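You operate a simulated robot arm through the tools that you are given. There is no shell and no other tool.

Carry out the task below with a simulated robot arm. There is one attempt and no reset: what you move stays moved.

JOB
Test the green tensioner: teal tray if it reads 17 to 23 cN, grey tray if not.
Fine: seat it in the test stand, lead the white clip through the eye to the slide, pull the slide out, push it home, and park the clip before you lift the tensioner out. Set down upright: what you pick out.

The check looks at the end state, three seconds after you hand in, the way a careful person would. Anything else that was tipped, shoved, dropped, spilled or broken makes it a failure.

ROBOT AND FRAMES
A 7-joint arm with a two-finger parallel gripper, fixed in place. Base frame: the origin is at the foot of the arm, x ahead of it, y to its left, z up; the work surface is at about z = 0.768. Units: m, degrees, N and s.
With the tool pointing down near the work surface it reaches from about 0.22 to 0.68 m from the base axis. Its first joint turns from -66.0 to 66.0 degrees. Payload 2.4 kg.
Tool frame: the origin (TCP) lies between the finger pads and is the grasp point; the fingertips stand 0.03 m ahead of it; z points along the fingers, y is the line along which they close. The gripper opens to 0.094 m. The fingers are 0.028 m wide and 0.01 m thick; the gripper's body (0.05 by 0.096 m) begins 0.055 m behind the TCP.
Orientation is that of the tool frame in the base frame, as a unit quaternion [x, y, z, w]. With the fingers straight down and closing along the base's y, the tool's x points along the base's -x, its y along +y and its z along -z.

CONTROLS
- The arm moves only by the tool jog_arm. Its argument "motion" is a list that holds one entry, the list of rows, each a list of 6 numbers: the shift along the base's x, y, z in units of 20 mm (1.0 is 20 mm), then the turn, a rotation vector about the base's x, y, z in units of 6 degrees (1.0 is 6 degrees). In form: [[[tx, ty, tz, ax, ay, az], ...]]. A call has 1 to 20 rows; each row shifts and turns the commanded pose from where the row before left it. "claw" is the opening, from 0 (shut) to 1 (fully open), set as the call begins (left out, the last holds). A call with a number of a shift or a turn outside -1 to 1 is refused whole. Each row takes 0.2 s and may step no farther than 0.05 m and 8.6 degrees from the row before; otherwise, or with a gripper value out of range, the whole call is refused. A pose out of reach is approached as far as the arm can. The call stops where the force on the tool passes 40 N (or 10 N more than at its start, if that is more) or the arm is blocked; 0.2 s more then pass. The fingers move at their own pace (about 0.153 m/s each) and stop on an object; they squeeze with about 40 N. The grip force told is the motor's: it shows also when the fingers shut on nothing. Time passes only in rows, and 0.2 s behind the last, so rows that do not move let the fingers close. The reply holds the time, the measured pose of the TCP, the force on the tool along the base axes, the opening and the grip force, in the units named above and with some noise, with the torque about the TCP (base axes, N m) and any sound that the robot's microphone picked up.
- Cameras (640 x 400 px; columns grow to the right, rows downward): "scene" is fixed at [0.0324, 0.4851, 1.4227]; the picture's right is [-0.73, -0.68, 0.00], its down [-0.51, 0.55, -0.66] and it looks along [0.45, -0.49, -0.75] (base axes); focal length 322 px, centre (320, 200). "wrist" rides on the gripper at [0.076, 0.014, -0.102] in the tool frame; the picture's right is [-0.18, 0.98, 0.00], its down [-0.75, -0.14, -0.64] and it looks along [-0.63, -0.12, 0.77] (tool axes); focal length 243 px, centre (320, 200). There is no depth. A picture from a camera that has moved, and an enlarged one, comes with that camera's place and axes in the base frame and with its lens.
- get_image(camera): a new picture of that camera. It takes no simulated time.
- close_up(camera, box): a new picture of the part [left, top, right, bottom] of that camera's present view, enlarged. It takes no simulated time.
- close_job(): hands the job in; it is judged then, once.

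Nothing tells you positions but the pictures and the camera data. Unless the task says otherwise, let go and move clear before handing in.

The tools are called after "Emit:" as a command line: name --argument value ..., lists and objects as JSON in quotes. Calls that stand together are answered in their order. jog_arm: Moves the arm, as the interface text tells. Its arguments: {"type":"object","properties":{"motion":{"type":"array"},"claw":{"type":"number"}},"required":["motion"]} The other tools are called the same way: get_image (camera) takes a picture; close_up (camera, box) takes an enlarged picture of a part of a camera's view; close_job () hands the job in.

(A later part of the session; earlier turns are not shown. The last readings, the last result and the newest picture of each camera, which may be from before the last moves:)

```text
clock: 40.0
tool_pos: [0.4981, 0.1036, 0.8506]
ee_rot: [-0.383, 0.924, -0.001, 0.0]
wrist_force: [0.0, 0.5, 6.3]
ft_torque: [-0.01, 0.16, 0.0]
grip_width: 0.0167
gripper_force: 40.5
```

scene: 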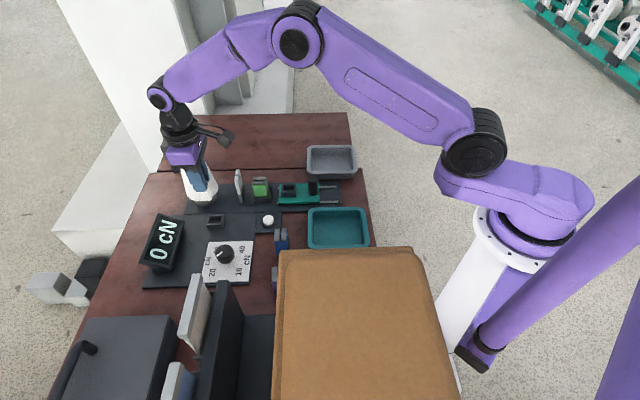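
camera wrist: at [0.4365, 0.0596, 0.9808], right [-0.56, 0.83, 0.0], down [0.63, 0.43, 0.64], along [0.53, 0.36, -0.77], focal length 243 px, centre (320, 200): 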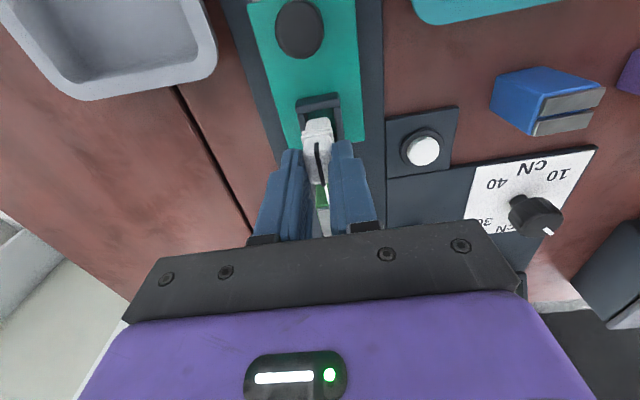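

The clip stands on the slide's floor (6 N contact). I'll open the fingers, rise, and check thread and display.

Emit:
jog_arm --motion '[[[0, 0, 0.02, 0, 0, 0], [0, 0, 0, 0, 0, 0], [0, 0, 0, 0, 0, 0]]]' --claw 0.45

Emit:
jog_arm --motion '[[[0, 0, 0.4, 0, 0, 0], [0, 0, 1, 0, 0, 0], [0, 0, 1, 0, 0, 0], [0, 0, 1, 0, 0, 0], [0, 0, 0.5, 0, 0, 0], [0, 0, 0, 0, 0, 0]]]'

Emit:
get_image --camera "scene"

Emit:
close_up --camera "scene" --box '[180, 130, 340, 230]'

Emit:
get_image --camera "wrist"

```text
clock: 40.8
tool_pos: [0.4992, 0.1044, 0.8519]
ee_rot: [-0.383, 0.924, -0.001, 0.001]
wrist_force: [0.5, -0.5, -0.2]
ft_torque: [0.0, 0.01, 0.02]
grip_width: 0.0421
gripper_force: 0.0
```

```text
clock: 42.2
tool_pos: [0.499, 0.1061, 0.9298]
ee_rot: [-0.382, 0.924, 0.0, 0.0]
wrist_force: [0.2, -0.4, -0.5]
ft_torque: [0.01, -0.02, -0.01]
grip_width: 0.0422
gripper_force: 0.1
```

```text
taken
```

scene: 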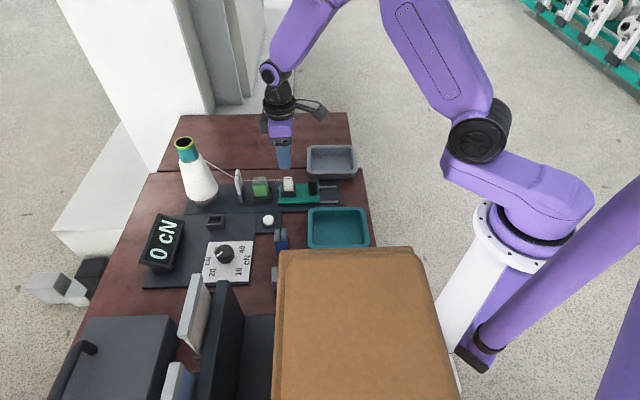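

```text
4.00 times, centred on (260, 180) of scene
camera zoom: at [0.0324, 0.4851, 1.4227], right [-0.73, -0.68, 0.0], down [-0.51, 0.55, -0.66], along [0.45, -0.49, -0.75], focal length 1289 px, centre (560, 280)
```

zoom: 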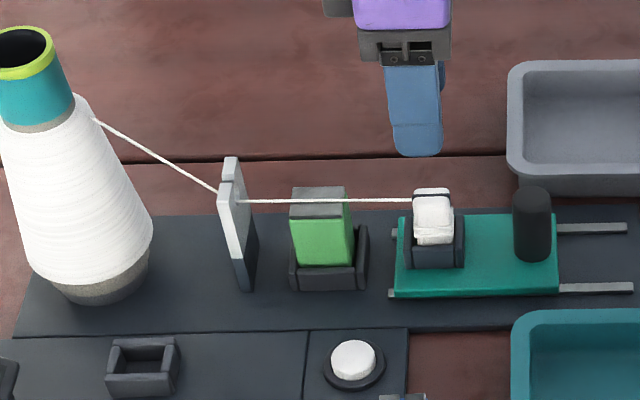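

```text
taken
camera wrist: at [0.4349, 0.0629, 1.0317], right [-0.56, 0.83, 0.0], down [0.63, 0.43, 0.64], along [0.53, 0.36, -0.77], focal length 243 px, centre (320, 200)
```

wrist: 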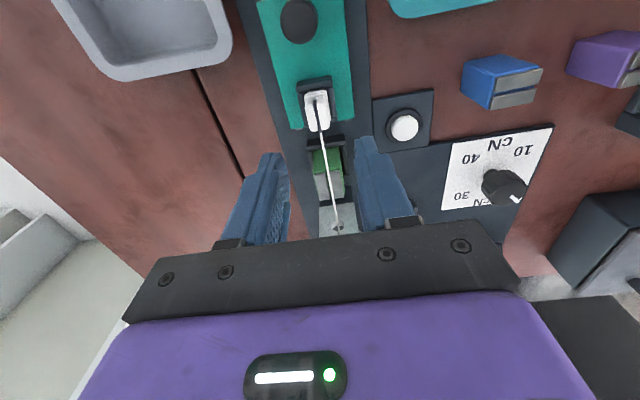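

The thread runs cone → eye → tensioner → clip. I'll zoom in to confirm it lies in the groove.

Emit:
close_up --camera "scene" --box '[228, 164, 308, 214]'

Emit:
close_up --camera "wrist" --box '[280, 70, 376, 240]'

Emit:
close_up --camera "wrist" --box '[240, 0, 400, 110]'

Emit:
close_up --camera "scene" --box '[130, 205, 210, 285]'

```text
8.00 times, centred on (268, 189) of scene
camera zoom: at [0.0324, 0.4851, 1.4227], right [-0.73, -0.68, 0.0], down [-0.51, 0.55, -0.66], along [0.45, -0.49, -0.75], focal length 2578 px, centre (736, 288)
```

zoom: 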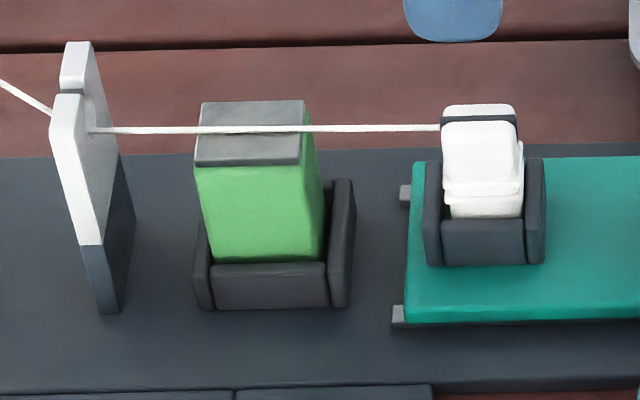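

```text
2.35 times, centred on (328, 155) of wrist
camera zoom: at [0.4349, 0.0629, 1.0317], right [-0.56, 0.83, 0.0], down [0.63, 0.43, 0.64], along [0.53, 0.36, -0.77], focal length 571 px, centre (301, 306)
```

zoom: 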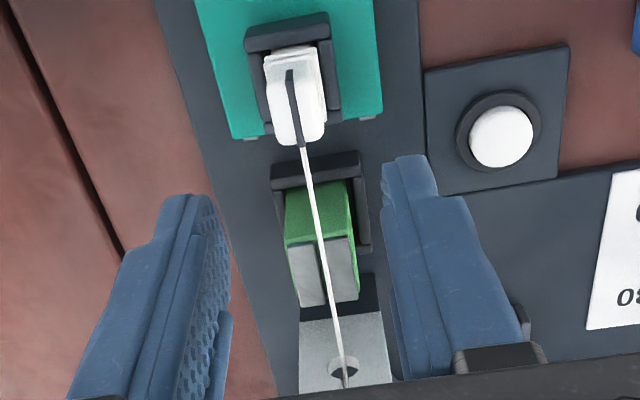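

```text
3.64 times, centred on (320, 55) of wrist
camera zoom: at [0.4349, 0.0629, 1.0317], right [-0.56, 0.83, 0.0], down [0.63, 0.43, 0.64], along [0.53, 0.36, -0.77], focal length 882 px, centre (320, 727)
```

zoom: 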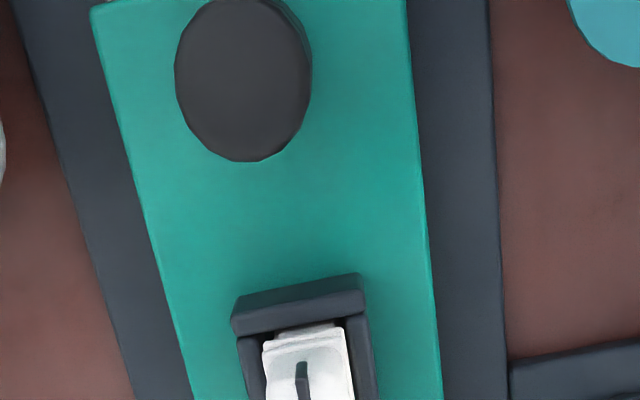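

```text
5.00 times, centred on (170, 245) of scene
camera zoom: at [0.0324, 0.4851, 1.4227], right [-0.73, -0.68, 0.0], down [-0.51, 0.55, -0.66], along [0.45, -0.49, -0.75], focal length 1612 px, centre (1070, -25)
```

zoom: 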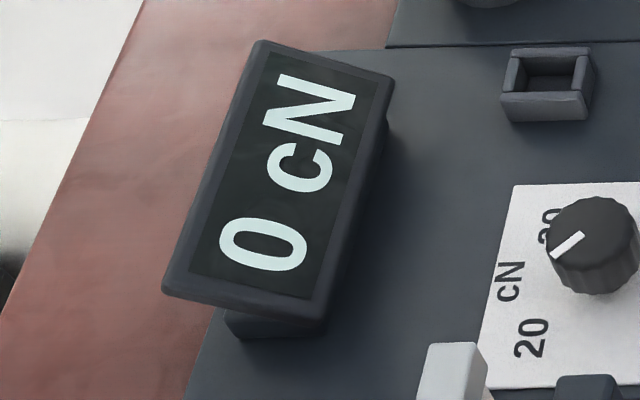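

The thread lies along the groove and the display reads 0 cN at rest. Next I move over the slide's handle post (s≈0.362) with the fingers a bit open.

Emit:
jog_arm --motion '[[[-0.748, -0.783, 0, 0, 0, 0], [-0.748, -0.783, 0, 0, 0, 0], [-0.748, -0.783, 0, 0, 0, 0], [0, 0, 0, 0, 0, 0]]]' --claw 0.4

Emit:
get_image --camera "wrist"

Emit:
close_up --camera "wrist" --box '[256, 90, 384, 190]'

Emit:
close_up --camera "scene" --box '[270, 120, 366, 210]'

```text
clock: 43.2
tool_pos: [0.453, 0.0589, 0.9297]
ee_rot: [-0.383, 0.924, 0.0, 0.0]
wrist_force: [0.4, -0.9, 0.0]
ft_torque: [0.01, -0.01, -0.01]
grip_width: 0.0373
gripper_force: 0.0
```

```text
taken
camera wrist: at [0.3896, 0.0157, 1.0314], right [-0.56, 0.83, 0.0], down [0.63, 0.43, 0.64], along [0.53, 0.36, -0.77], focal length 243 px, centre (320, 200)
```

wrist: 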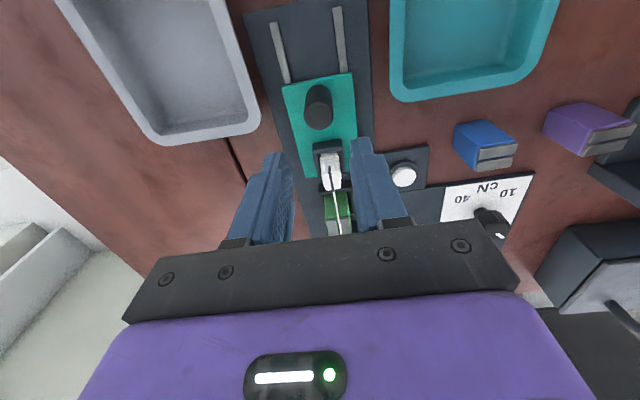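

```text
4.00 times, centred on (320, 140) of wrist
camera zoom: at [0.3896, 0.0157, 1.0314], right [-0.56, 0.83, 0.0], down [0.63, 0.43, 0.64], along [0.53, 0.36, -0.77], focal length 970 px, centre (320, 440)
```

zoom: 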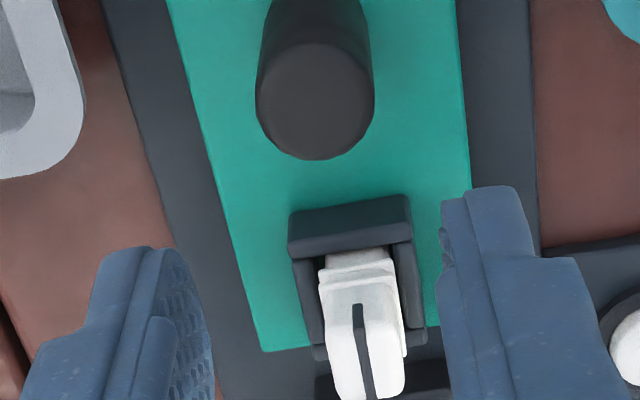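

```text
4.44 times, centred on (318, 165) of scene
camera zoom: at [0.0324, 0.4851, 1.4227], right [-0.73, -0.68, 0.0], down [-0.51, 0.55, -0.66], along [0.45, -0.49, -0.75], focal length 1432 px, centre (329, 356)
```

zoom: 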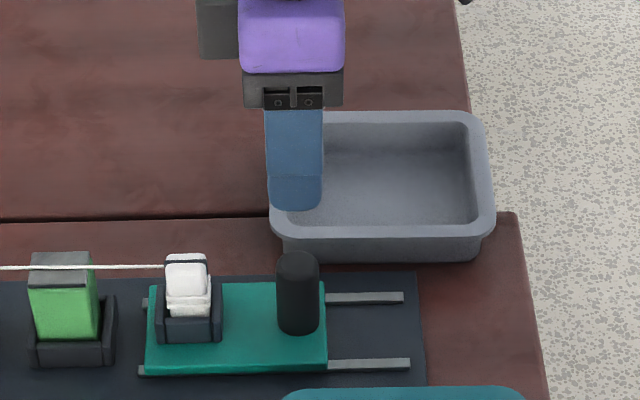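

The handle post is centred between the fingers. Going down around it and closing.

Emit:
jog_arm --motion '[[[-0.02, -0.05, -1, 0, 0, 0], [0, 0, -1, 0, 0, 0], [0, 0, -1, 0, 0, 0], [0, 0, -1, 0, 0, 0], [0, 0, -0.5, 0, 0, 0], [0, 0, -0.5, 0, 0, 0], [0, 0, 0, 0, 0, 0]]]'

Emit:
get_image --camera "wrist"

Emit:
close_up --camera "scene" --box '[270, 130, 366, 220]'

```text
clock: 44.8
tool_pos: [0.4534, 0.0562, 0.8286]
ee_rot: [-0.383, 0.924, 0.0, 0.001]
wrist_force: [0.4, 0.6, -1.0]
ft_torque: [0.01, 0.0, 0.02]
grip_width: 0.0377
gripper_force: 0.1
```

```text
taken
camera wrist: at [0.3896, 0.0131, 0.9314], right [-0.56, 0.83, 0.0], down [0.63, 0.43, 0.64], along [0.53, 0.36, -0.77], focal length 243 px, centre (320, 200)
```

wrist: 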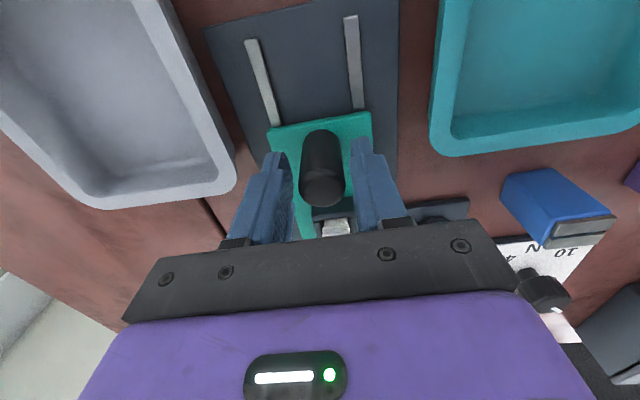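

```text
4.44 times, centred on (318, 175) of scene
camera zoom: at [0.0324, 0.4851, 1.4227], right [-0.73, -0.68, 0.0], down [-0.51, 0.55, -0.66], along [0.45, -0.49, -0.75], focal length 1432 px, centre (329, 311)
```

zoom: 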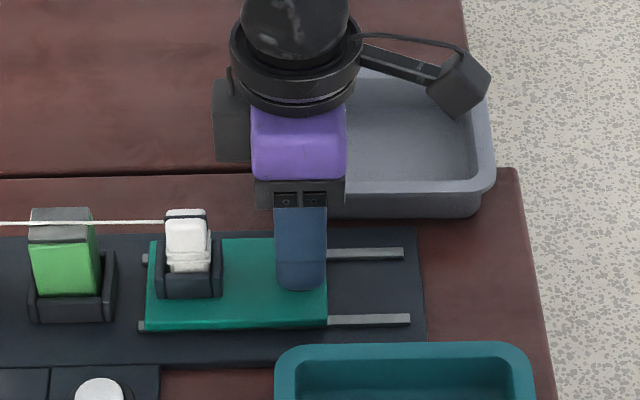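

Fingers are around the post; closing on it.

Emit:
jog_arm --motion '[[[0, 0, 0, 0, 0, 0], [0, 0, 0, 0, 0, 0], [0, 0, 0, 0, 0, 0]]]' --claw 0.1

Emit:
close_up --camera "scene" --box '[130, 130, 350, 290]'

```text
clock: 45.6
tool_pos: [0.4529, 0.0563, 0.8294]
ee_rot: [-0.383, 0.924, 0.001, 0.0]
wrist_force: [-4.1, 5.8, -0.9]
ft_torque: [0.23, -0.13, 0.03]
grip_width: 0.0249
gripper_force: 44.8
```

```text
2.50 times, centred on (240, 210) of scene
camera zoom: at [0.0323, 0.4852, 1.4226], right [-0.73, -0.68, 0.0], down [-0.51, 0.55, -0.66], along [0.45, -0.49, -0.75], focal length 806 px, centre (520, 175)
```

zoom: 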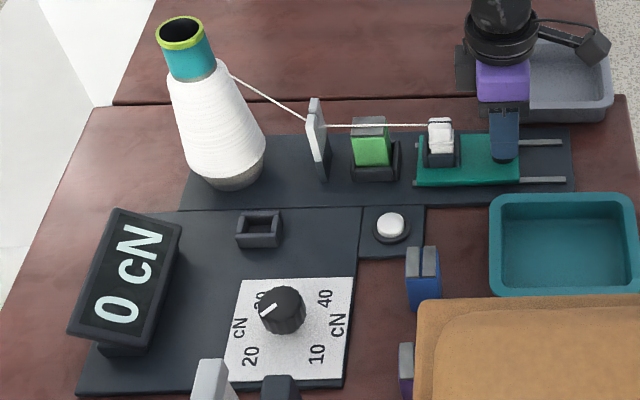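

A firm hold on the post (25 mm) with a small sideways load that I'll ease. Now I pull the slide out steadily along the rails, watching the display.

Emit:
jog_arm --motion '[[[-0.025, 0.025, 0, 0, 0, 0], [-0.177, -0.177, 0, 0, 0, 0], [-0.177, -0.177, 0, 0, 0, 0], [-0.177, -0.177, 0, 0, 0, 0], [-0.177, -0.177, 0, 0, 0, 0], [-0.177, -0.177, 0, 0, 0, 0]]]'

Emit:
close_up --camera "scene" --box '[130, 130, 350, 290]'

```text
clock: 47.0
tool_pos: [0.4357, 0.0399, 0.8288]
ee_rot: [-0.383, 0.924, 0.0, 0.0]
wrist_force: [-7.4, 9.2, 17.1]
ft_torque: [0.35, 0.04, -0.01]
grip_width: 0.025
gripper_force: 45.2
```

```text
2.50 times, centred on (240, 210) of scene
camera zoom: at [0.032, 0.4853, 1.4226], right [-0.73, -0.68, 0.0], down [-0.51, 0.55, -0.66], along [0.45, -0.49, -0.75], focal length 806 px, centre (520, 175)
```

zoom: 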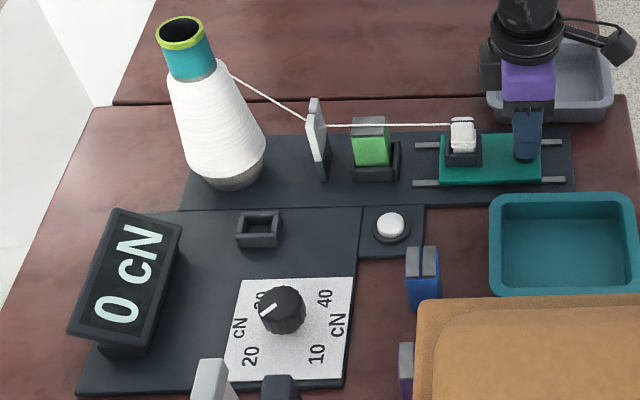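

The slide is about half out; the display still reads 0. There's some side and vertical load building, so I'll relax the tool slightly before continuing.

Emit:
jog_arm --motion '[[[-0.03, 0.03, 0.05, 0, 0, 0], [0, 0, 0, 0, 0, 0]]]'

Emit:
close_up --camera "scene" --box '[250, 140, 346, 210]'

```text
clock: 47.6
tool_pos: [0.4358, 0.0401, 0.829]
ee_rot: [-0.381, 0.924, 0.0, 0.0]
wrist_force: [0.2, -1.3, -13.9]
ft_torque: [0.24, -0.35, 0.25]
grip_width: 0.0251
gripper_force: 45.1
```

```text
5.71 times, centred on (298, 175) of scene
camera zoom: at [0.0326, 0.4851, 1.4227], right [-0.73, -0.68, 0.0], down [-0.51, 0.55, -0.66], along [0.45, -0.49, -0.75], focal length 1842 px, centre (446, 343)
```

zoom: 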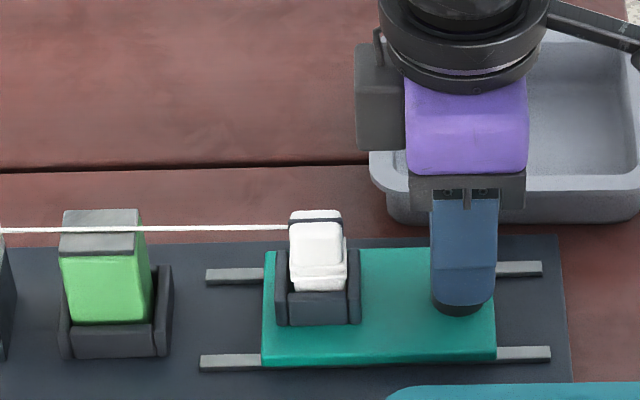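

Side load is gone. Continuing the pull toward the end of the rails, a bit slower near the end.

Emit:
jog_arm --motion '[[[-0.184, -0.17, -0.02, 0, 0, 0], [-0.184, -0.17, 0, 0, 0, 0], [-0.184, -0.17, 0, 0, 0, 0], [-0.15, -0.14, 0, 0, 0, 0]]]'

Emit:
close_up --camera "scene" --box '[130, 130, 350, 290]'

Emit:
close_up --camera "scene" --box '[250, 140, 346, 210]'

```text
clock: 48.6
tool_pos: [0.4221, 0.0262, 0.8294]
ee_rot: [-0.38, 0.925, 0.001, 0.0]
wrist_force: [9.7, -8.2, -38.6]
ft_torque: [-0.14, -0.13, -0.09]
grip_width: 0.025
gripper_force: 44.8
```

```text
2.50 times, centred on (240, 210) of scene
camera zoom: at [0.0331, 0.485, 1.4227], right [-0.73, -0.68, 0.0], down [-0.51, 0.55, -0.66], along [0.45, -0.48, -0.75], focal length 806 px, centre (520, 175)
```

zoom: 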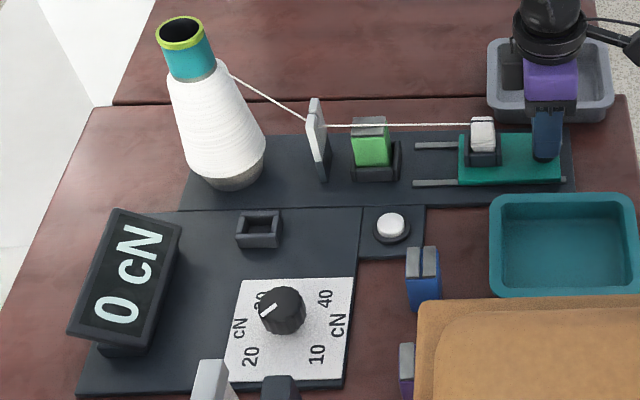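

```text
5.71 times, centred on (298, 175) of scene
camera zoom: at [0.0331, 0.485, 1.4227], right [-0.73, -0.68, 0.0], down [-0.51, 0.55, -0.66], along [0.45, -0.48, -0.75], focal length 1842 px, centre (446, 343)
```

zoom: 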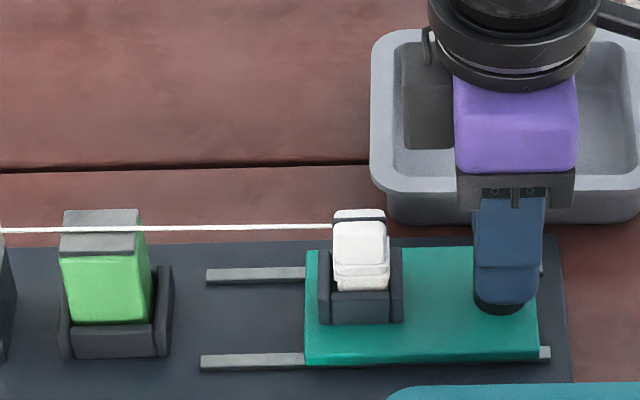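

The slide is nearly at the end of its rails. I'll relieve the vertical load first, then finish the last few millimetres.

Emit:
jog_arm --motion '[[[0.03, -0.03, -0.055, 0, 0, 0], [0, 0, 0, 0, 0, 0]]]'

Emit:
close_up --camera "scene" --box '[130, 205, 210, 285]'

```text
clock: 49.2
tool_pos: [0.4219, 0.0258, 0.8287]
ee_rot: [-0.383, 0.924, 0.0, 0.001]
wrist_force: [4.3, -3.9, -11.7]
ft_torque: [-0.12, 0.02, -0.22]
grip_width: 0.0249
gripper_force: 44.9
```

```text
5.00 times, centred on (170, 245) of scene
camera zoom: at [0.0326, 0.485, 1.4227], right [-0.73, -0.68, 0.0], down [-0.51, 0.55, -0.66], along [0.45, -0.49, -0.75], focal length 1612 px, centre (1070, -25)
```

zoom: 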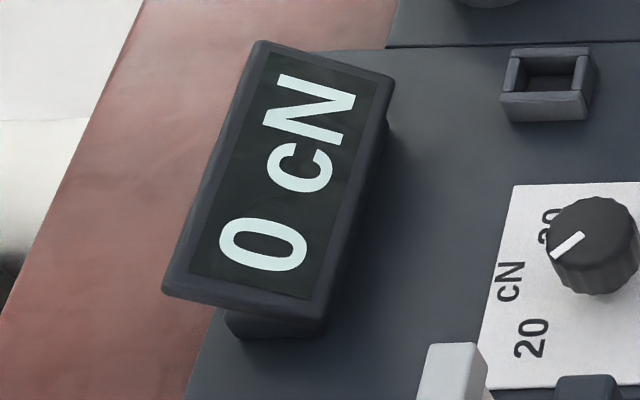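

Emit:
jog_arm --motion '[[[-0.04, -0.07, -0.015, 0, 0, 0], [-0.053, -0.053, 0, 0, 0, 0], [-0.053, -0.053, 0, 0, 0, 0]]]'

Emit:
close_up --camera "scene" --box '[130, 130, 350, 290]'

Emit:
close_up --camera "scene" --box '[250, 140, 346, 210]'

```text
clock: 50.0
tool_pos: [0.4192, 0.023, 0.8297]
ee_rot: [-0.383, 0.924, 0.0, 0.002]
wrist_force: [-0.6, 1.8, 28.4]
ft_torque: [0.61, -0.4, 0.17]
grip_width: 0.0252
gripper_force: 44.9
```

```text
2.50 times, centred on (240, 210) of scene
camera zoom: at [0.032, 0.4851, 1.4227], right [-0.73, -0.68, 0.0], down [-0.51, 0.55, -0.66], along [0.45, -0.49, -0.75], focal length 806 px, centre (520, 175)
```

zoom: 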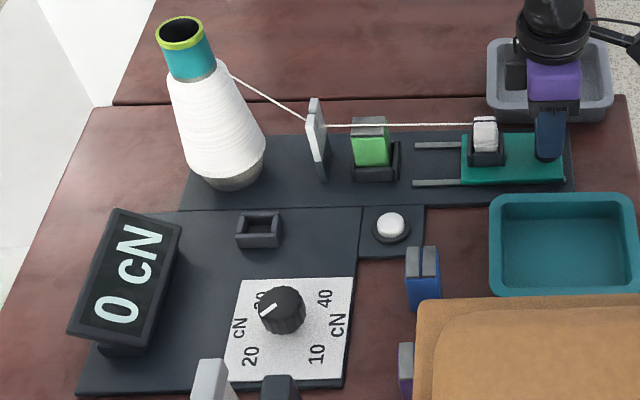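

```text
5.71 times, centred on (298, 175) of scene
camera zoom: at [0.032, 0.4851, 1.4227], right [-0.73, -0.68, 0.0], down [-0.51, 0.55, -0.66], along [0.45, -0.49, -0.75], focal length 1842 px, centre (446, 343)
```

zoom: 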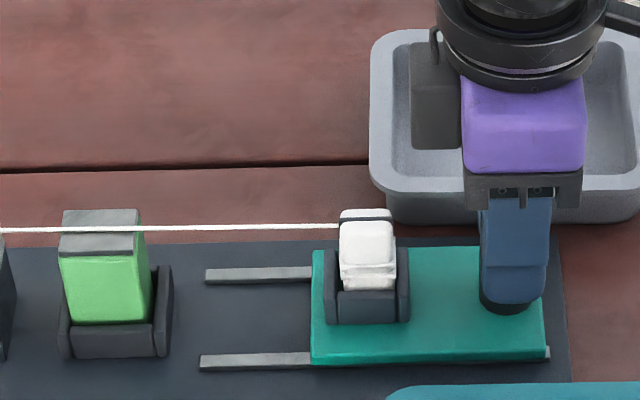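

Almost at the stop and still 0 cN. I'll ease the vertical load and draw the last couple of millimetres to the end stop.

Emit:
jog_arm --motion '[[[0, 0, 0.04, 0, 0, 0], [-0.053, -0.053, 0, 0, 0, 0], [-0.053, -0.053, 0, 0, 0, 0], [-0.053, -0.053, 0, 0, 0, 0]]]'

Emit:
close_up --camera "scene" --box '[130, 130, 350, 290]'

Emit:
close_up --camera "scene" --box '[228, 160, 324, 210]'

```text
clock: 51.0
tool_pos: [0.4143, 0.0187, 0.8287]
ee_rot: [-0.383, 0.924, 0.001, -0.002]
wrist_force: [-3.7, 5.0, -12.6]
ft_torque: [0.56, -0.74, -0.06]
grip_width: 0.025
gripper_force: 44.9
```

```text
2.50 times, centred on (240, 210) of scene
camera zoom: at [0.0324, 0.4852, 1.4226], right [-0.73, -0.68, 0.0], down [-0.51, 0.55, -0.66], along [0.45, -0.49, -0.75], focal length 806 px, centre (520, 175)
```

zoom: 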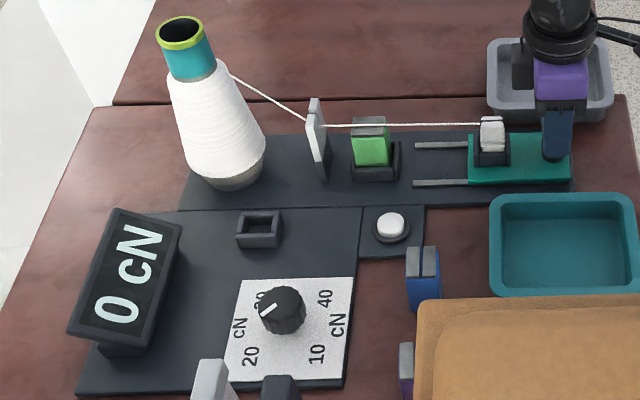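

```text
6.67 times, centred on (276, 185) of scene
camera zoom: at [0.0324, 0.4852, 1.4226], right [-0.73, -0.68, 0.0], down [-0.51, 0.55, -0.66], along [0.45, -0.49, -0.75], focal length 2149 px, centre (613, 300)
```

zoom: 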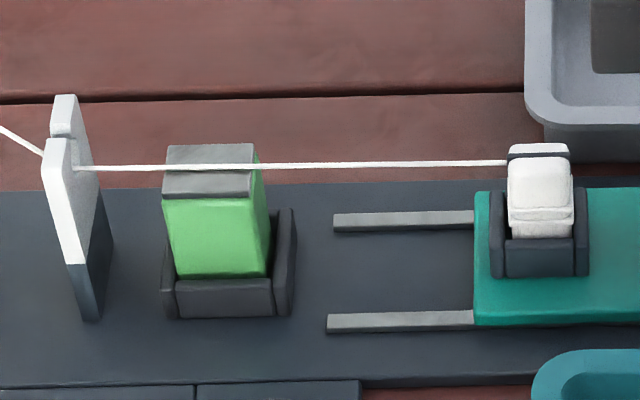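

The slide is now fully out over its rails with the display still at 0. I'll hold here for a moment to see whether the reading settles.

Emit:
jog_arm --motion '[[[0, 0, -0.02, 0, 0, 0], [0, 0, 0, 0, 0, 0], [0, 0, 0, 0, 0, 0], [0, 0, 0, 0, 0, 0], [0, 0, 0, 0, 0, 0], [0, 0, 0, 0, 0, 0]]]'

Emit:
close_up --camera "scene" --box '[130, 205, 210, 285]'

Emit:
close_up --camera "scene" --box '[250, 140, 346, 210]'

Emit:
get_image --camera "wrist"

```text
clock: 52.4
tool_pos: [0.4154, 0.0183, 0.8294]
ee_rot: [-0.383, 0.924, -0.001, 0.0]
wrist_force: [-8.3, 4.9, 2.2]
ft_torque: [-0.35, 0.81, -0.04]
grip_width: 0.0254
gripper_force: 44.8
```

```text
5.00 times, centred on (170, 245) of scene
camera zoom: at [0.0322, 0.4853, 1.4226], right [-0.73, -0.68, 0.0], down [-0.51, 0.55, -0.66], along [0.45, -0.49, -0.75], focal length 1612 px, centre (1070, -25)
```

zoom: 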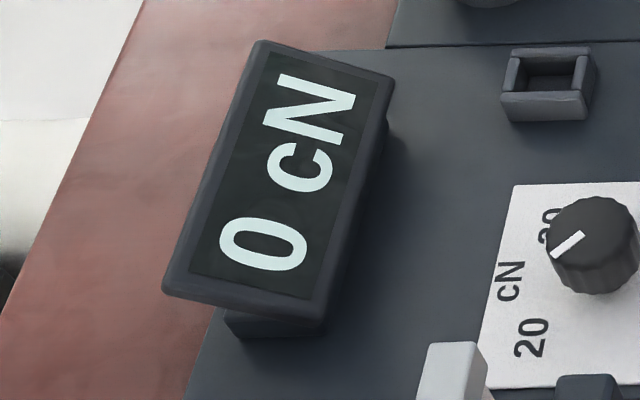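

```text
5.71 times, centred on (298, 175) of scene
camera zoom: at [0.0322, 0.4853, 1.4226], right [-0.73, -0.68, 0.0], down [-0.51, 0.55, -0.66], along [0.45, -0.49, -0.75], focal length 1842 px, centre (446, 343)
```

zoom: 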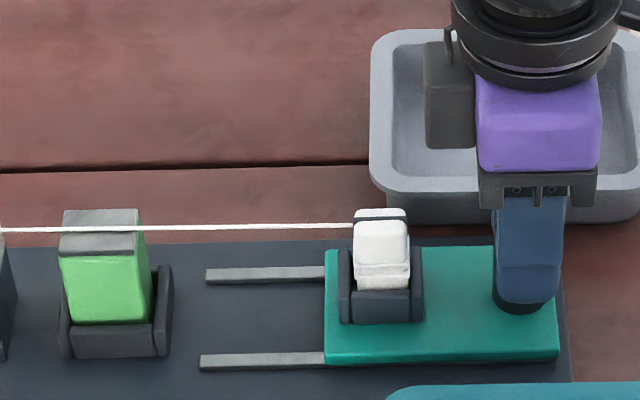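

```text
taken
camera wrist: at [0.3512, -0.0245, 0.9316], right [-0.56, 0.83, 0.0], down [0.63, 0.43, 0.64], along [0.53, 0.36, -0.77], focal length 243 px, centre (320, 200)
```

wrist: 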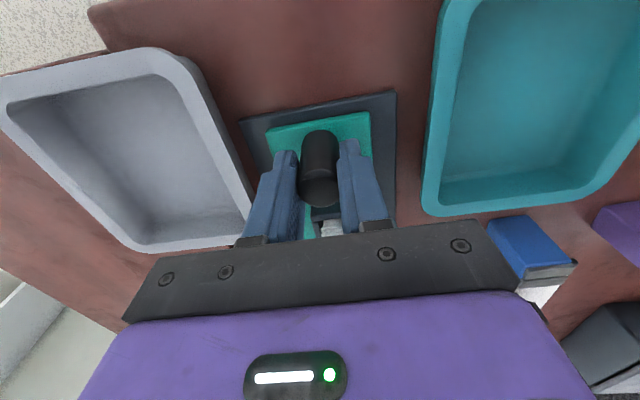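

Still 0 with the slide out, so the stand may show its result once the stroke is completed. I'll push the slide home steadily.

Emit:
jog_arm --motion '[[[0.177, 0.177, 0, 0, 0, 0], [0.177, 0.177, 0, 0, 0, 0], [0.177, 0.177, 0, 0, 0, 0], [0.177, 0.177, 0, 0, 0, 0], [0.177, 0.177, 0, 0, 0, 0]]]'

Emit:
close_up --camera "scene" --box '[130, 130, 350, 290]'

```text
clock: 53.6
tool_pos: [0.4339, 0.0377, 0.8294]
ee_rot: [-0.383, 0.924, 0.0, -0.001]
wrist_force: [-8.8, 7.0, -5.6]
ft_torque: [-0.2, 0.59, -0.06]
grip_width: 0.0249
gripper_force: 45.0
```

```text
2.50 times, centred on (240, 210) of scene
camera zoom: at [0.0323, 0.4853, 1.4226], right [-0.73, -0.68, 0.0], down [-0.51, 0.55, -0.66], along [0.45, -0.49, -0.75], focal length 806 px, centre (520, 175)
```

zoom: 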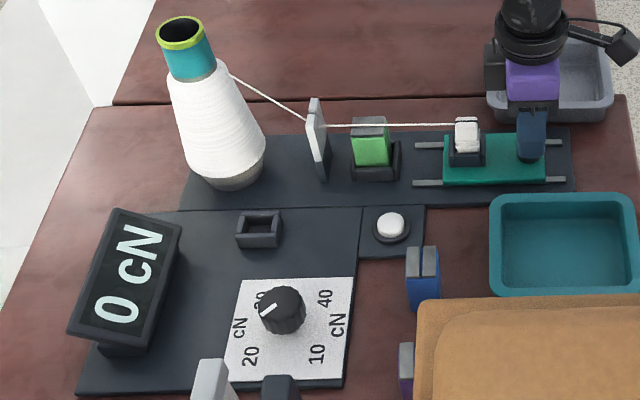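

Emit:
jog_arm --motion '[[[0.15, 0.2, 0, 0, 0, 0], [0.177, 0.177, 0, 0, 0, 0], [0.177, 0.177, 0, 0, 0, 0], [0.177, 0.177, 0, 0, 0, 0], [0.177, 0.177, 0, 0, 0, 0]]]'

Emit:
close_up --camera "scene" --box '[130, 130, 350, 290]'

Emit:
close_up --camera "scene" --box '[250, 140, 346, 210]'

```text
clock: 54.8
tool_pos: [0.451, 0.0554, 0.8285]
ee_rot: [-0.382, 0.924, -0.001, 0.003]
wrist_force: [2.4, -4.8, 1.7]
ft_torque: [0.19, -0.16, 0.1]
grip_width: 0.0253
gripper_force: 44.5
```

```text
2.50 times, centred on (240, 210) of scene
camera zoom: at [0.0324, 0.485, 1.4227], right [-0.73, -0.68, 0.0], down [-0.51, 0.55, -0.66], along [0.45, -0.49, -0.75], focal length 806 px, centre (520, 175)
```

zoom: 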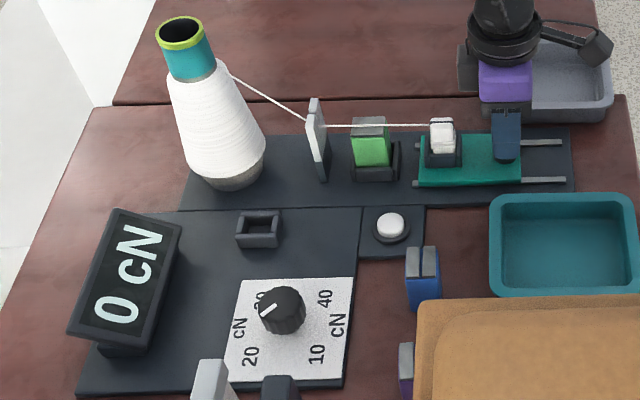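

```text
5.71 times, centred on (298, 175) of scene
camera zoom: at [0.0324, 0.485, 1.4227], right [-0.73, -0.68, 0.0], down [-0.51, 0.55, -0.66], along [0.45, -0.49, -0.75], focal length 1842 px, centre (446, 343)
```

zoom: 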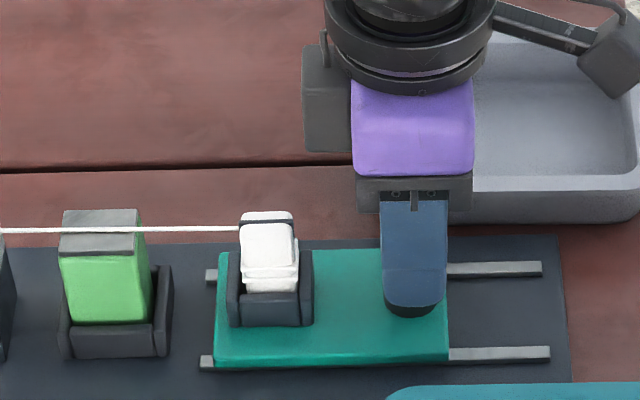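

About 3 mm left to home. Pushing the rest.

Emit:
jog_arm --motion '[[[0.053, 0.053, 0, 0, 0, 0], [0.053, 0.053, 0, 0, 0, 0], [0, 0, 0, 0, 0, 0]]]'

Emit:
close_up --camera "scene" --box '[130, 130, 350, 290]'

Emit:
close_up --camera "scene" --box '[250, 140, 346, 210]'

```text
clock: 55.6
tool_pos: [0.4526, 0.057, 0.8287]
ee_rot: [-0.382, 0.924, 0.0, 0.001]
wrist_force: [2.1, -8.2, 13.3]
ft_torque: [0.16, -0.31, -0.07]
grip_width: 0.0251
gripper_force: 45.2
```

```text
2.50 times, centred on (240, 210) of scene
camera zoom: at [0.0322, 0.4849, 1.4227], right [-0.73, -0.68, 0.0], down [-0.51, 0.55, -0.66], along [0.45, -0.48, -0.75], focal length 806 px, centre (520, 175)
```

zoom: 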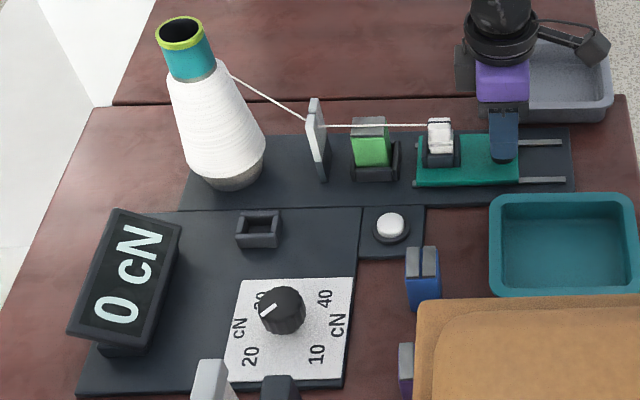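

```text
5.71 times, centred on (298, 175) of scene
camera zoom: at [0.0322, 0.4849, 1.4227], right [-0.73, -0.68, 0.0], down [-0.51, 0.55, -0.66], along [0.45, -0.48, -0.75], focal length 1842 px, centre (446, 343)
```

zoom: 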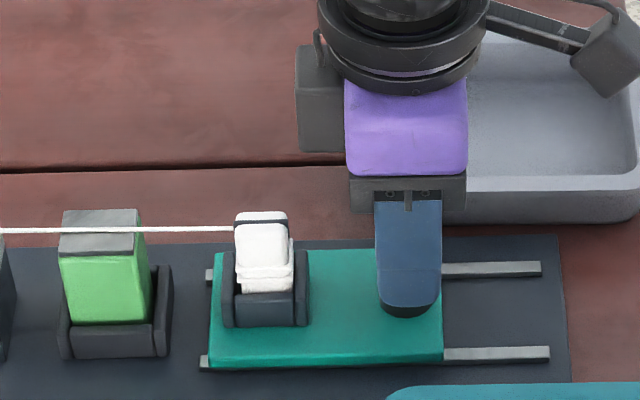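

The slide is home again but the display still shows 0 cN. I'll let go of the handle, rise, and inspect how the thread sits in the tensioner.

Emit:
jog_arm --motion '[[[0, 0, 0.03, 0, 0, 0], [0, 0, 0, 0, 0, 0], [0, 0, 0, 0, 0, 0]]]' --claw 0.4

Emit:
jog_arm --motion '[[[0, 0, 0.5, 0, 0, 0], [0, 0, 1, 0, 0, 0], [0, 0, 1, 0, 0, 0], [0, 0, 1, 0, 0, 0], [0, 0, 0.5, 0, 0, 0], [0.5, 0.5, 0, 0, 0, 0], [0.6, 0.6, 0, 0, 0, 0], [0, 0, 0, 0, 0, 0]]]'

Emit:
get_image --camera "wrist"

Emit:
close_up --camera "wrist" --box '[272, 110, 384, 240]'

Emit:
close_up --camera "scene" --box '[240, 168, 288, 198]'

```text
clock: 56.4
tool_pos: [0.4521, 0.0569, 0.8292]
ee_rot: [-0.383, 0.924, 0.0, 0.0]
wrist_force: [0.2, -0.1, -0.7]
ft_torque: [0.01, 0.01, -0.01]
grip_width: 0.0375
gripper_force: 0.0
```

```text
clock: 58.2
tool_pos: [0.4753, 0.08, 0.9088]
ee_rot: [-0.384, 0.924, 0.001, 0.0]
wrist_force: [-0.1, 0.0, -0.6]
ft_torque: [-0.01, 0.02, 0.01]
grip_width: 0.0375
gripper_force: 0.1
```

```text
taken
camera wrist: at [0.4117, 0.0367, 1.0114], right [-0.56, 0.83, 0.0], down [0.63, 0.43, 0.64], along [0.53, 0.36, -0.77], focal length 243 px, centre (320, 200)
```

wrist: 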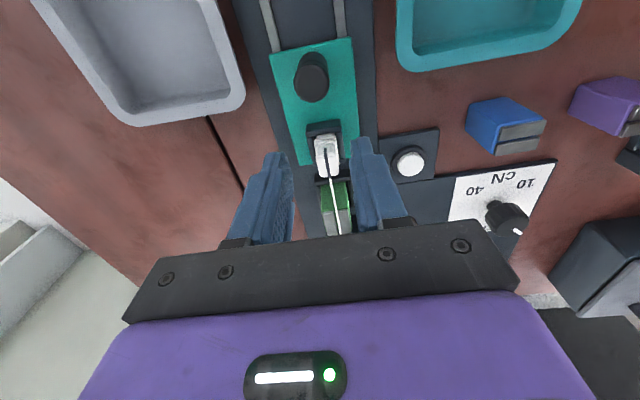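

```text
3.08 times, centred on (328, 175) of wrist
camera zoom: at [0.4117, 0.0367, 1.0114], right [-0.56, 0.83, 0.0], down [0.63, 0.43, 0.64], along [0.53, 0.36, -0.77], focal length 746 px, centre (295, 277)
```

zoom: 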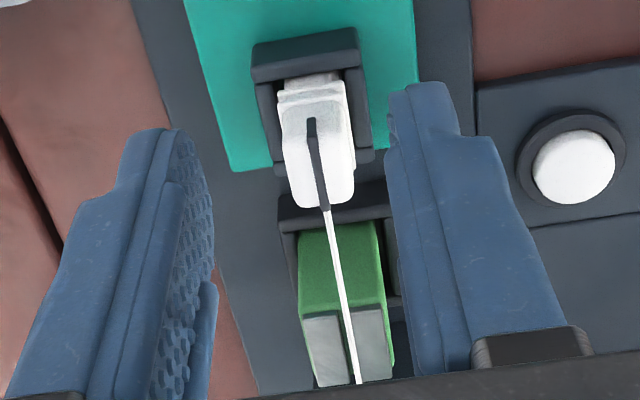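

```text
13.33 times, centred on (264, 183) of scene
camera zoom: at [0.0324, 0.4851, 1.4227], right [-0.73, -0.68, 0.0], down [-0.51, 0.55, -0.66], along [0.45, -0.49, -0.75], focal length 4298 px, centre (1067, 427)
```

zoom: 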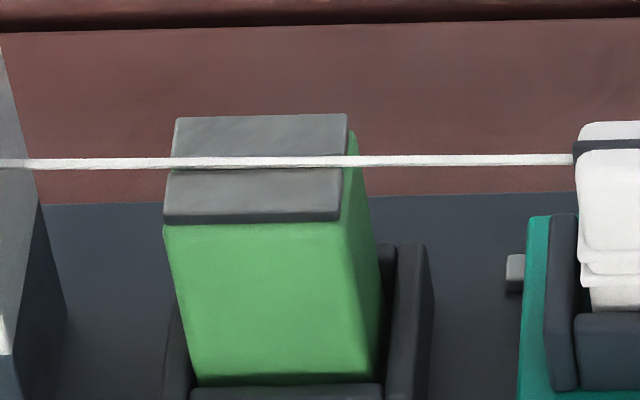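

The thread does lie between the tensioner's two bars. Since I never felt an end stop, the slide may not have been fully out, so I'll take the handle again and pull in one continuous stroke to the stop.

Emit:
jog_arm --motion '[[[-0.5, -0.5, 0, 0, 0, 0], [-0.6, -0.6, 0, 0, 0, 0], [0, 0, -1, 0, 0, 0], [0, 0, -1, 0, 0, 0], [0, 0, -1, 0, 0, 0], [0, 0, -1, 0, 0, 0], [0, 0, 0, 0, 0, 0]]]'

Emit:
jog_arm --motion '[[[0, 0, 0, 0, 0, 0], [0, 0, 0, 0, 0, 0], [0, 0, 0, 0, 0, 0]]]' --claw 0.1

```text
clock: 59.8
tool_pos: [0.4521, 0.056, 0.8291]
ee_rot: [-0.383, 0.924, 0.0, 0.001]
wrist_force: [0.2, 1.0, -0.8]
ft_torque: [0.0, -0.01, -0.01]
grip_width: 0.0374
gripper_force: 0.0
```

```text
clock: 60.6
tool_pos: [0.4526, 0.0567, 0.8289]
ee_rot: [-0.382, 0.924, 0.0, 0.002]
wrist_force: [6.2, -5.4, -9.4]
ft_torque: [0.06, -0.27, -0.06]
grip_width: 0.0249
gripper_force: 44.9
```

Firm hold. Now one continuous pull.

Emit:
jog_arm --motion '[[[-0.18, -0.21, -0.01, 0, 0, 0], [-0.195, -0.195, 0, 0, 0, 0], [-0.195, -0.195, 0, 0, 0, 0], [-0.195, -0.195, 0, 0, 0, 0], [-0.195, -0.195, 0, 0, 0, 0], [-0.195, -0.195, 0, 0, 0, 0], [-0.195, -0.195, 0, 0, 0, 0], [-0.195, -0.195, 0, 0, 0, 0], [-0.195, -0.195, 0, 0, 0, 0], [-0.195, -0.195, 0, 0, 0, 0]]]'

Emit:
close_up --camera "scene" --box '[130, 130, 350, 290]'

```text
clock: 62.8
tool_pos: [0.4134, 0.0179, 0.8294]
ee_rot: [-0.383, 0.924, -0.001, 0.001]
wrist_force: [-0.9, 2.9, 20.7]
ft_torque: [0.75, -0.54, -0.15]
grip_width: 0.0248
gripper_force: 43.9
```

```text
2.50 times, centred on (240, 210) of scene
camera zoom: at [0.0321, 0.4852, 1.4227], right [-0.73, -0.68, 0.0], down [-0.51, 0.55, -0.66], along [0.45, -0.49, -0.75], focal length 806 px, centre (520, 175)
```

zoom: 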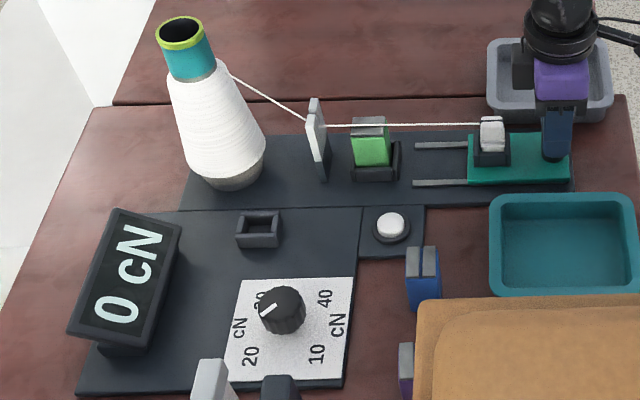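

Same point as before, still 0. Continuing in small steps to feel for the end stop.

Emit:
jog_arm --motion '[[[-0.053, -0.053, 0.02, 0, 0, 0], [-0.053, -0.053, 0, 0, 0, 0], [-0.053, -0.053, 0, 0, 0, 0]]]'

Emit:
close_up --camera "scene" --box '[130, 130, 350, 290]'

Emit:
close_up --camera "scene" --box '[250, 140, 346, 210]'

```text
clock: 63.6
tool_pos: [0.41, 0.0153, 0.8287]
ee_rot: [-0.383, 0.924, -0.001, 0.001]
wrist_force: [0.8, 1.0, 38.3]
ft_torque: [0.24, -0.12, 0.02]
grip_width: 0.0249
gripper_force: 44.4
```

```text
2.50 times, centred on (240, 210) of scene
camera zoom: at [0.0319, 0.4851, 1.4227], right [-0.73, -0.68, 0.0], down [-0.51, 0.55, -0.66], along [0.45, -0.49, -0.75], focal length 806 px, centre (520, 175)
```

zoom: 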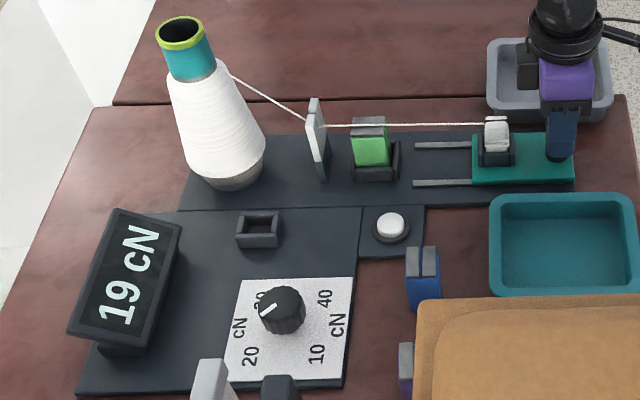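

```text
5.71 times, centred on (298, 175) of scene
camera zoom: at [0.0319, 0.4851, 1.4227], right [-0.73, -0.68, 0.0], down [-0.51, 0.55, -0.66], along [0.45, -0.49, -0.75], focal length 1842 px, centre (446, 343)
```

zoom: 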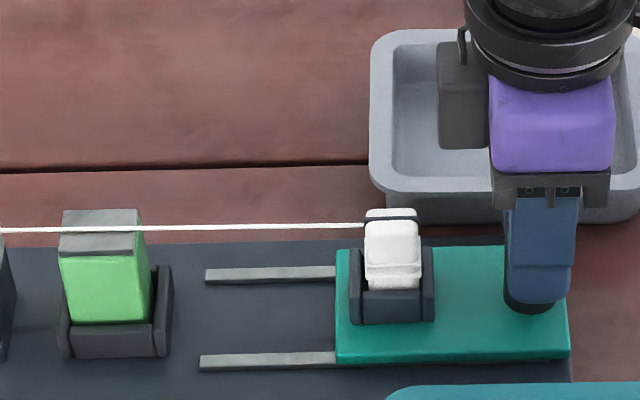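

The display has jumped to a reading at full pull. I'll zoom to read it exactly.

Emit:
close_up --camera "scene" --box '[140, 205, 200, 280]'

Emit:
close_up --camera "scene" --box '[196, 235, 260, 285]'

```text
5.33 times, centred on (170, 242) of scene
camera zoom: at [0.0319, 0.4851, 1.4227], right [-0.73, -0.68, 0.0], down [-0.51, 0.55, -0.66], along [0.45, -0.49, -0.75], focal length 1719 px, centre (1120, -27)
```

zoom: 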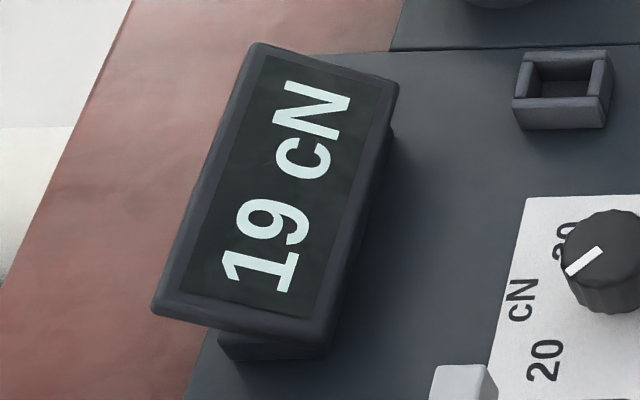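

```text
8.00 times, centred on (228, 260) of scene
camera zoom: at [0.0319, 0.4851, 1.4227], right [-0.73, -0.68, 0.0], down [-0.51, 0.55, -0.66], along [0.45, -0.49, -0.75], focal length 2578 px, centre (1056, -280)
```

zoom: 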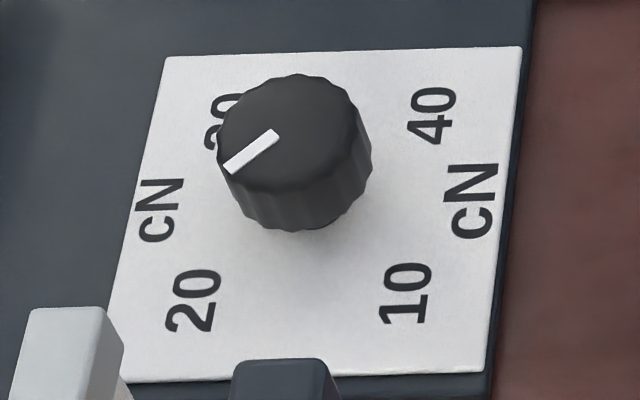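

It reads 19 cN, which is within 17–23. I'll ease the vertical load, wait briefly, and confirm the reading is stable before pushing home.

Emit:
jog_arm --motion '[[[0, 0, 0.05, 0, 0, 0], [0, 0, 0, 0, 0, 0], [0, 0, 0, 0, 0, 0], [0, 0, 0, 0, 0, 0]]]'

Emit:
close_up --camera "scene" --box '[140, 205, 200, 280]'

```text
clock: 64.6
tool_pos: [0.4103, 0.0135, 0.8283]
ee_rot: [-0.382, 0.924, 0.001, -0.001]
wrist_force: [9.7, -10.0, -37.1]
ft_torque: [-0.31, -0.14, -0.05]
grip_width: 0.0251
gripper_force: 45.4
```

```text
5.33 times, centred on (170, 242) of scene
camera zoom: at [0.0331, 0.4849, 1.4227], right [-0.73, -0.68, 0.0], down [-0.51, 0.55, -0.66], along [0.45, -0.48, -0.75], focal length 1719 px, centre (1120, -27)
```

zoom: 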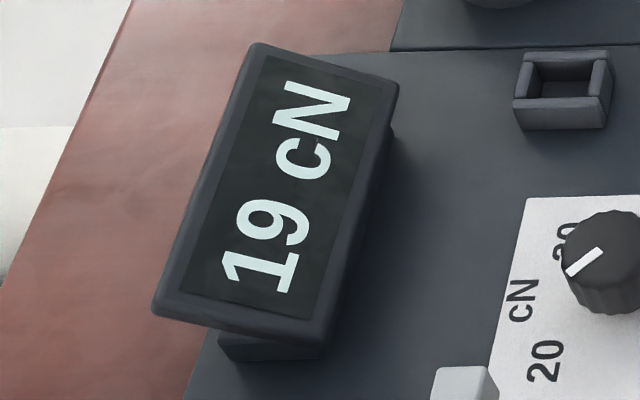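

Stable at 19 cN. Now I push the slide back home steadily.

Emit:
jog_arm --motion '[[[0.05, 0.03, -0.025, 0, 0, 0], [0.19, 0.19, 0, 0, 0, 0], [0.19, 0.19, 0, 0, 0, 0], [0.19, 0.19, 0, 0, 0, 0], [0.19, 0.19, 0, 0, 0, 0], [0.19, 0.19, 0, 0, 0, 0], [0.19, 0.19, 0, 0, 0, 0], [0.19, 0.19, 0, 0, 0, 0], [0.19, 0.19, 0, 0, 0, 0], [0.19, 0.19, 0, 0, 0, 0]]]'

Emit:
close_up --camera "scene" --box '[130, 130, 350, 290]'

Emit:
close_up --camera "scene" --box '[250, 140, 346, 210]'

```text
clock: 66.8
tool_pos: [0.4466, 0.0499, 0.8289]
ee_rot: [-0.383, 0.924, 0.0, 0.0]
wrist_force: [-0.8, 0.5, -26.6]
ft_torque: [0.64, -0.71, 0.03]
grip_width: 0.025
gripper_force: 45.5
```

```text
2.50 times, centred on (240, 210) of scene
camera zoom: at [0.0327, 0.4852, 1.4226], right [-0.73, -0.68, 0.0], down [-0.51, 0.55, -0.66], along [0.45, -0.49, -0.75], focal length 806 px, centre (520, 175)
```

zoom: 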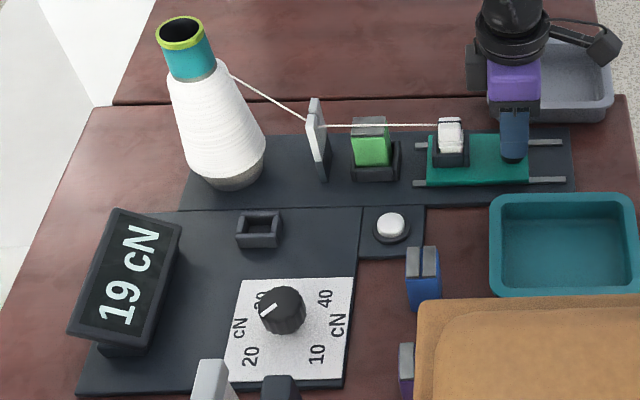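

```text
5.71 times, centred on (298, 175) of scene
camera zoom: at [0.0327, 0.4852, 1.4226], right [-0.73, -0.68, 0.0], down [-0.51, 0.55, -0.66], along [0.45, -0.49, -0.75], focal length 1842 px, centre (446, 343)
```

zoom: 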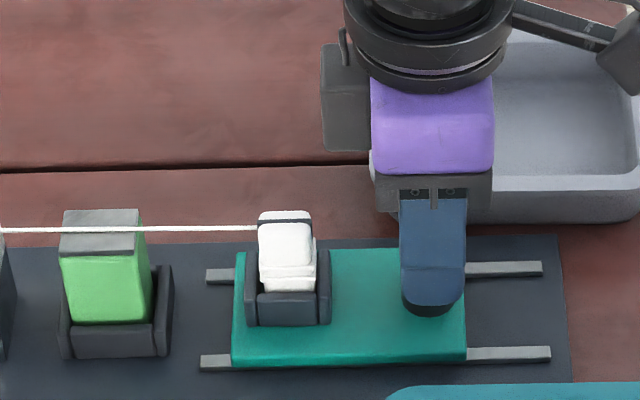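

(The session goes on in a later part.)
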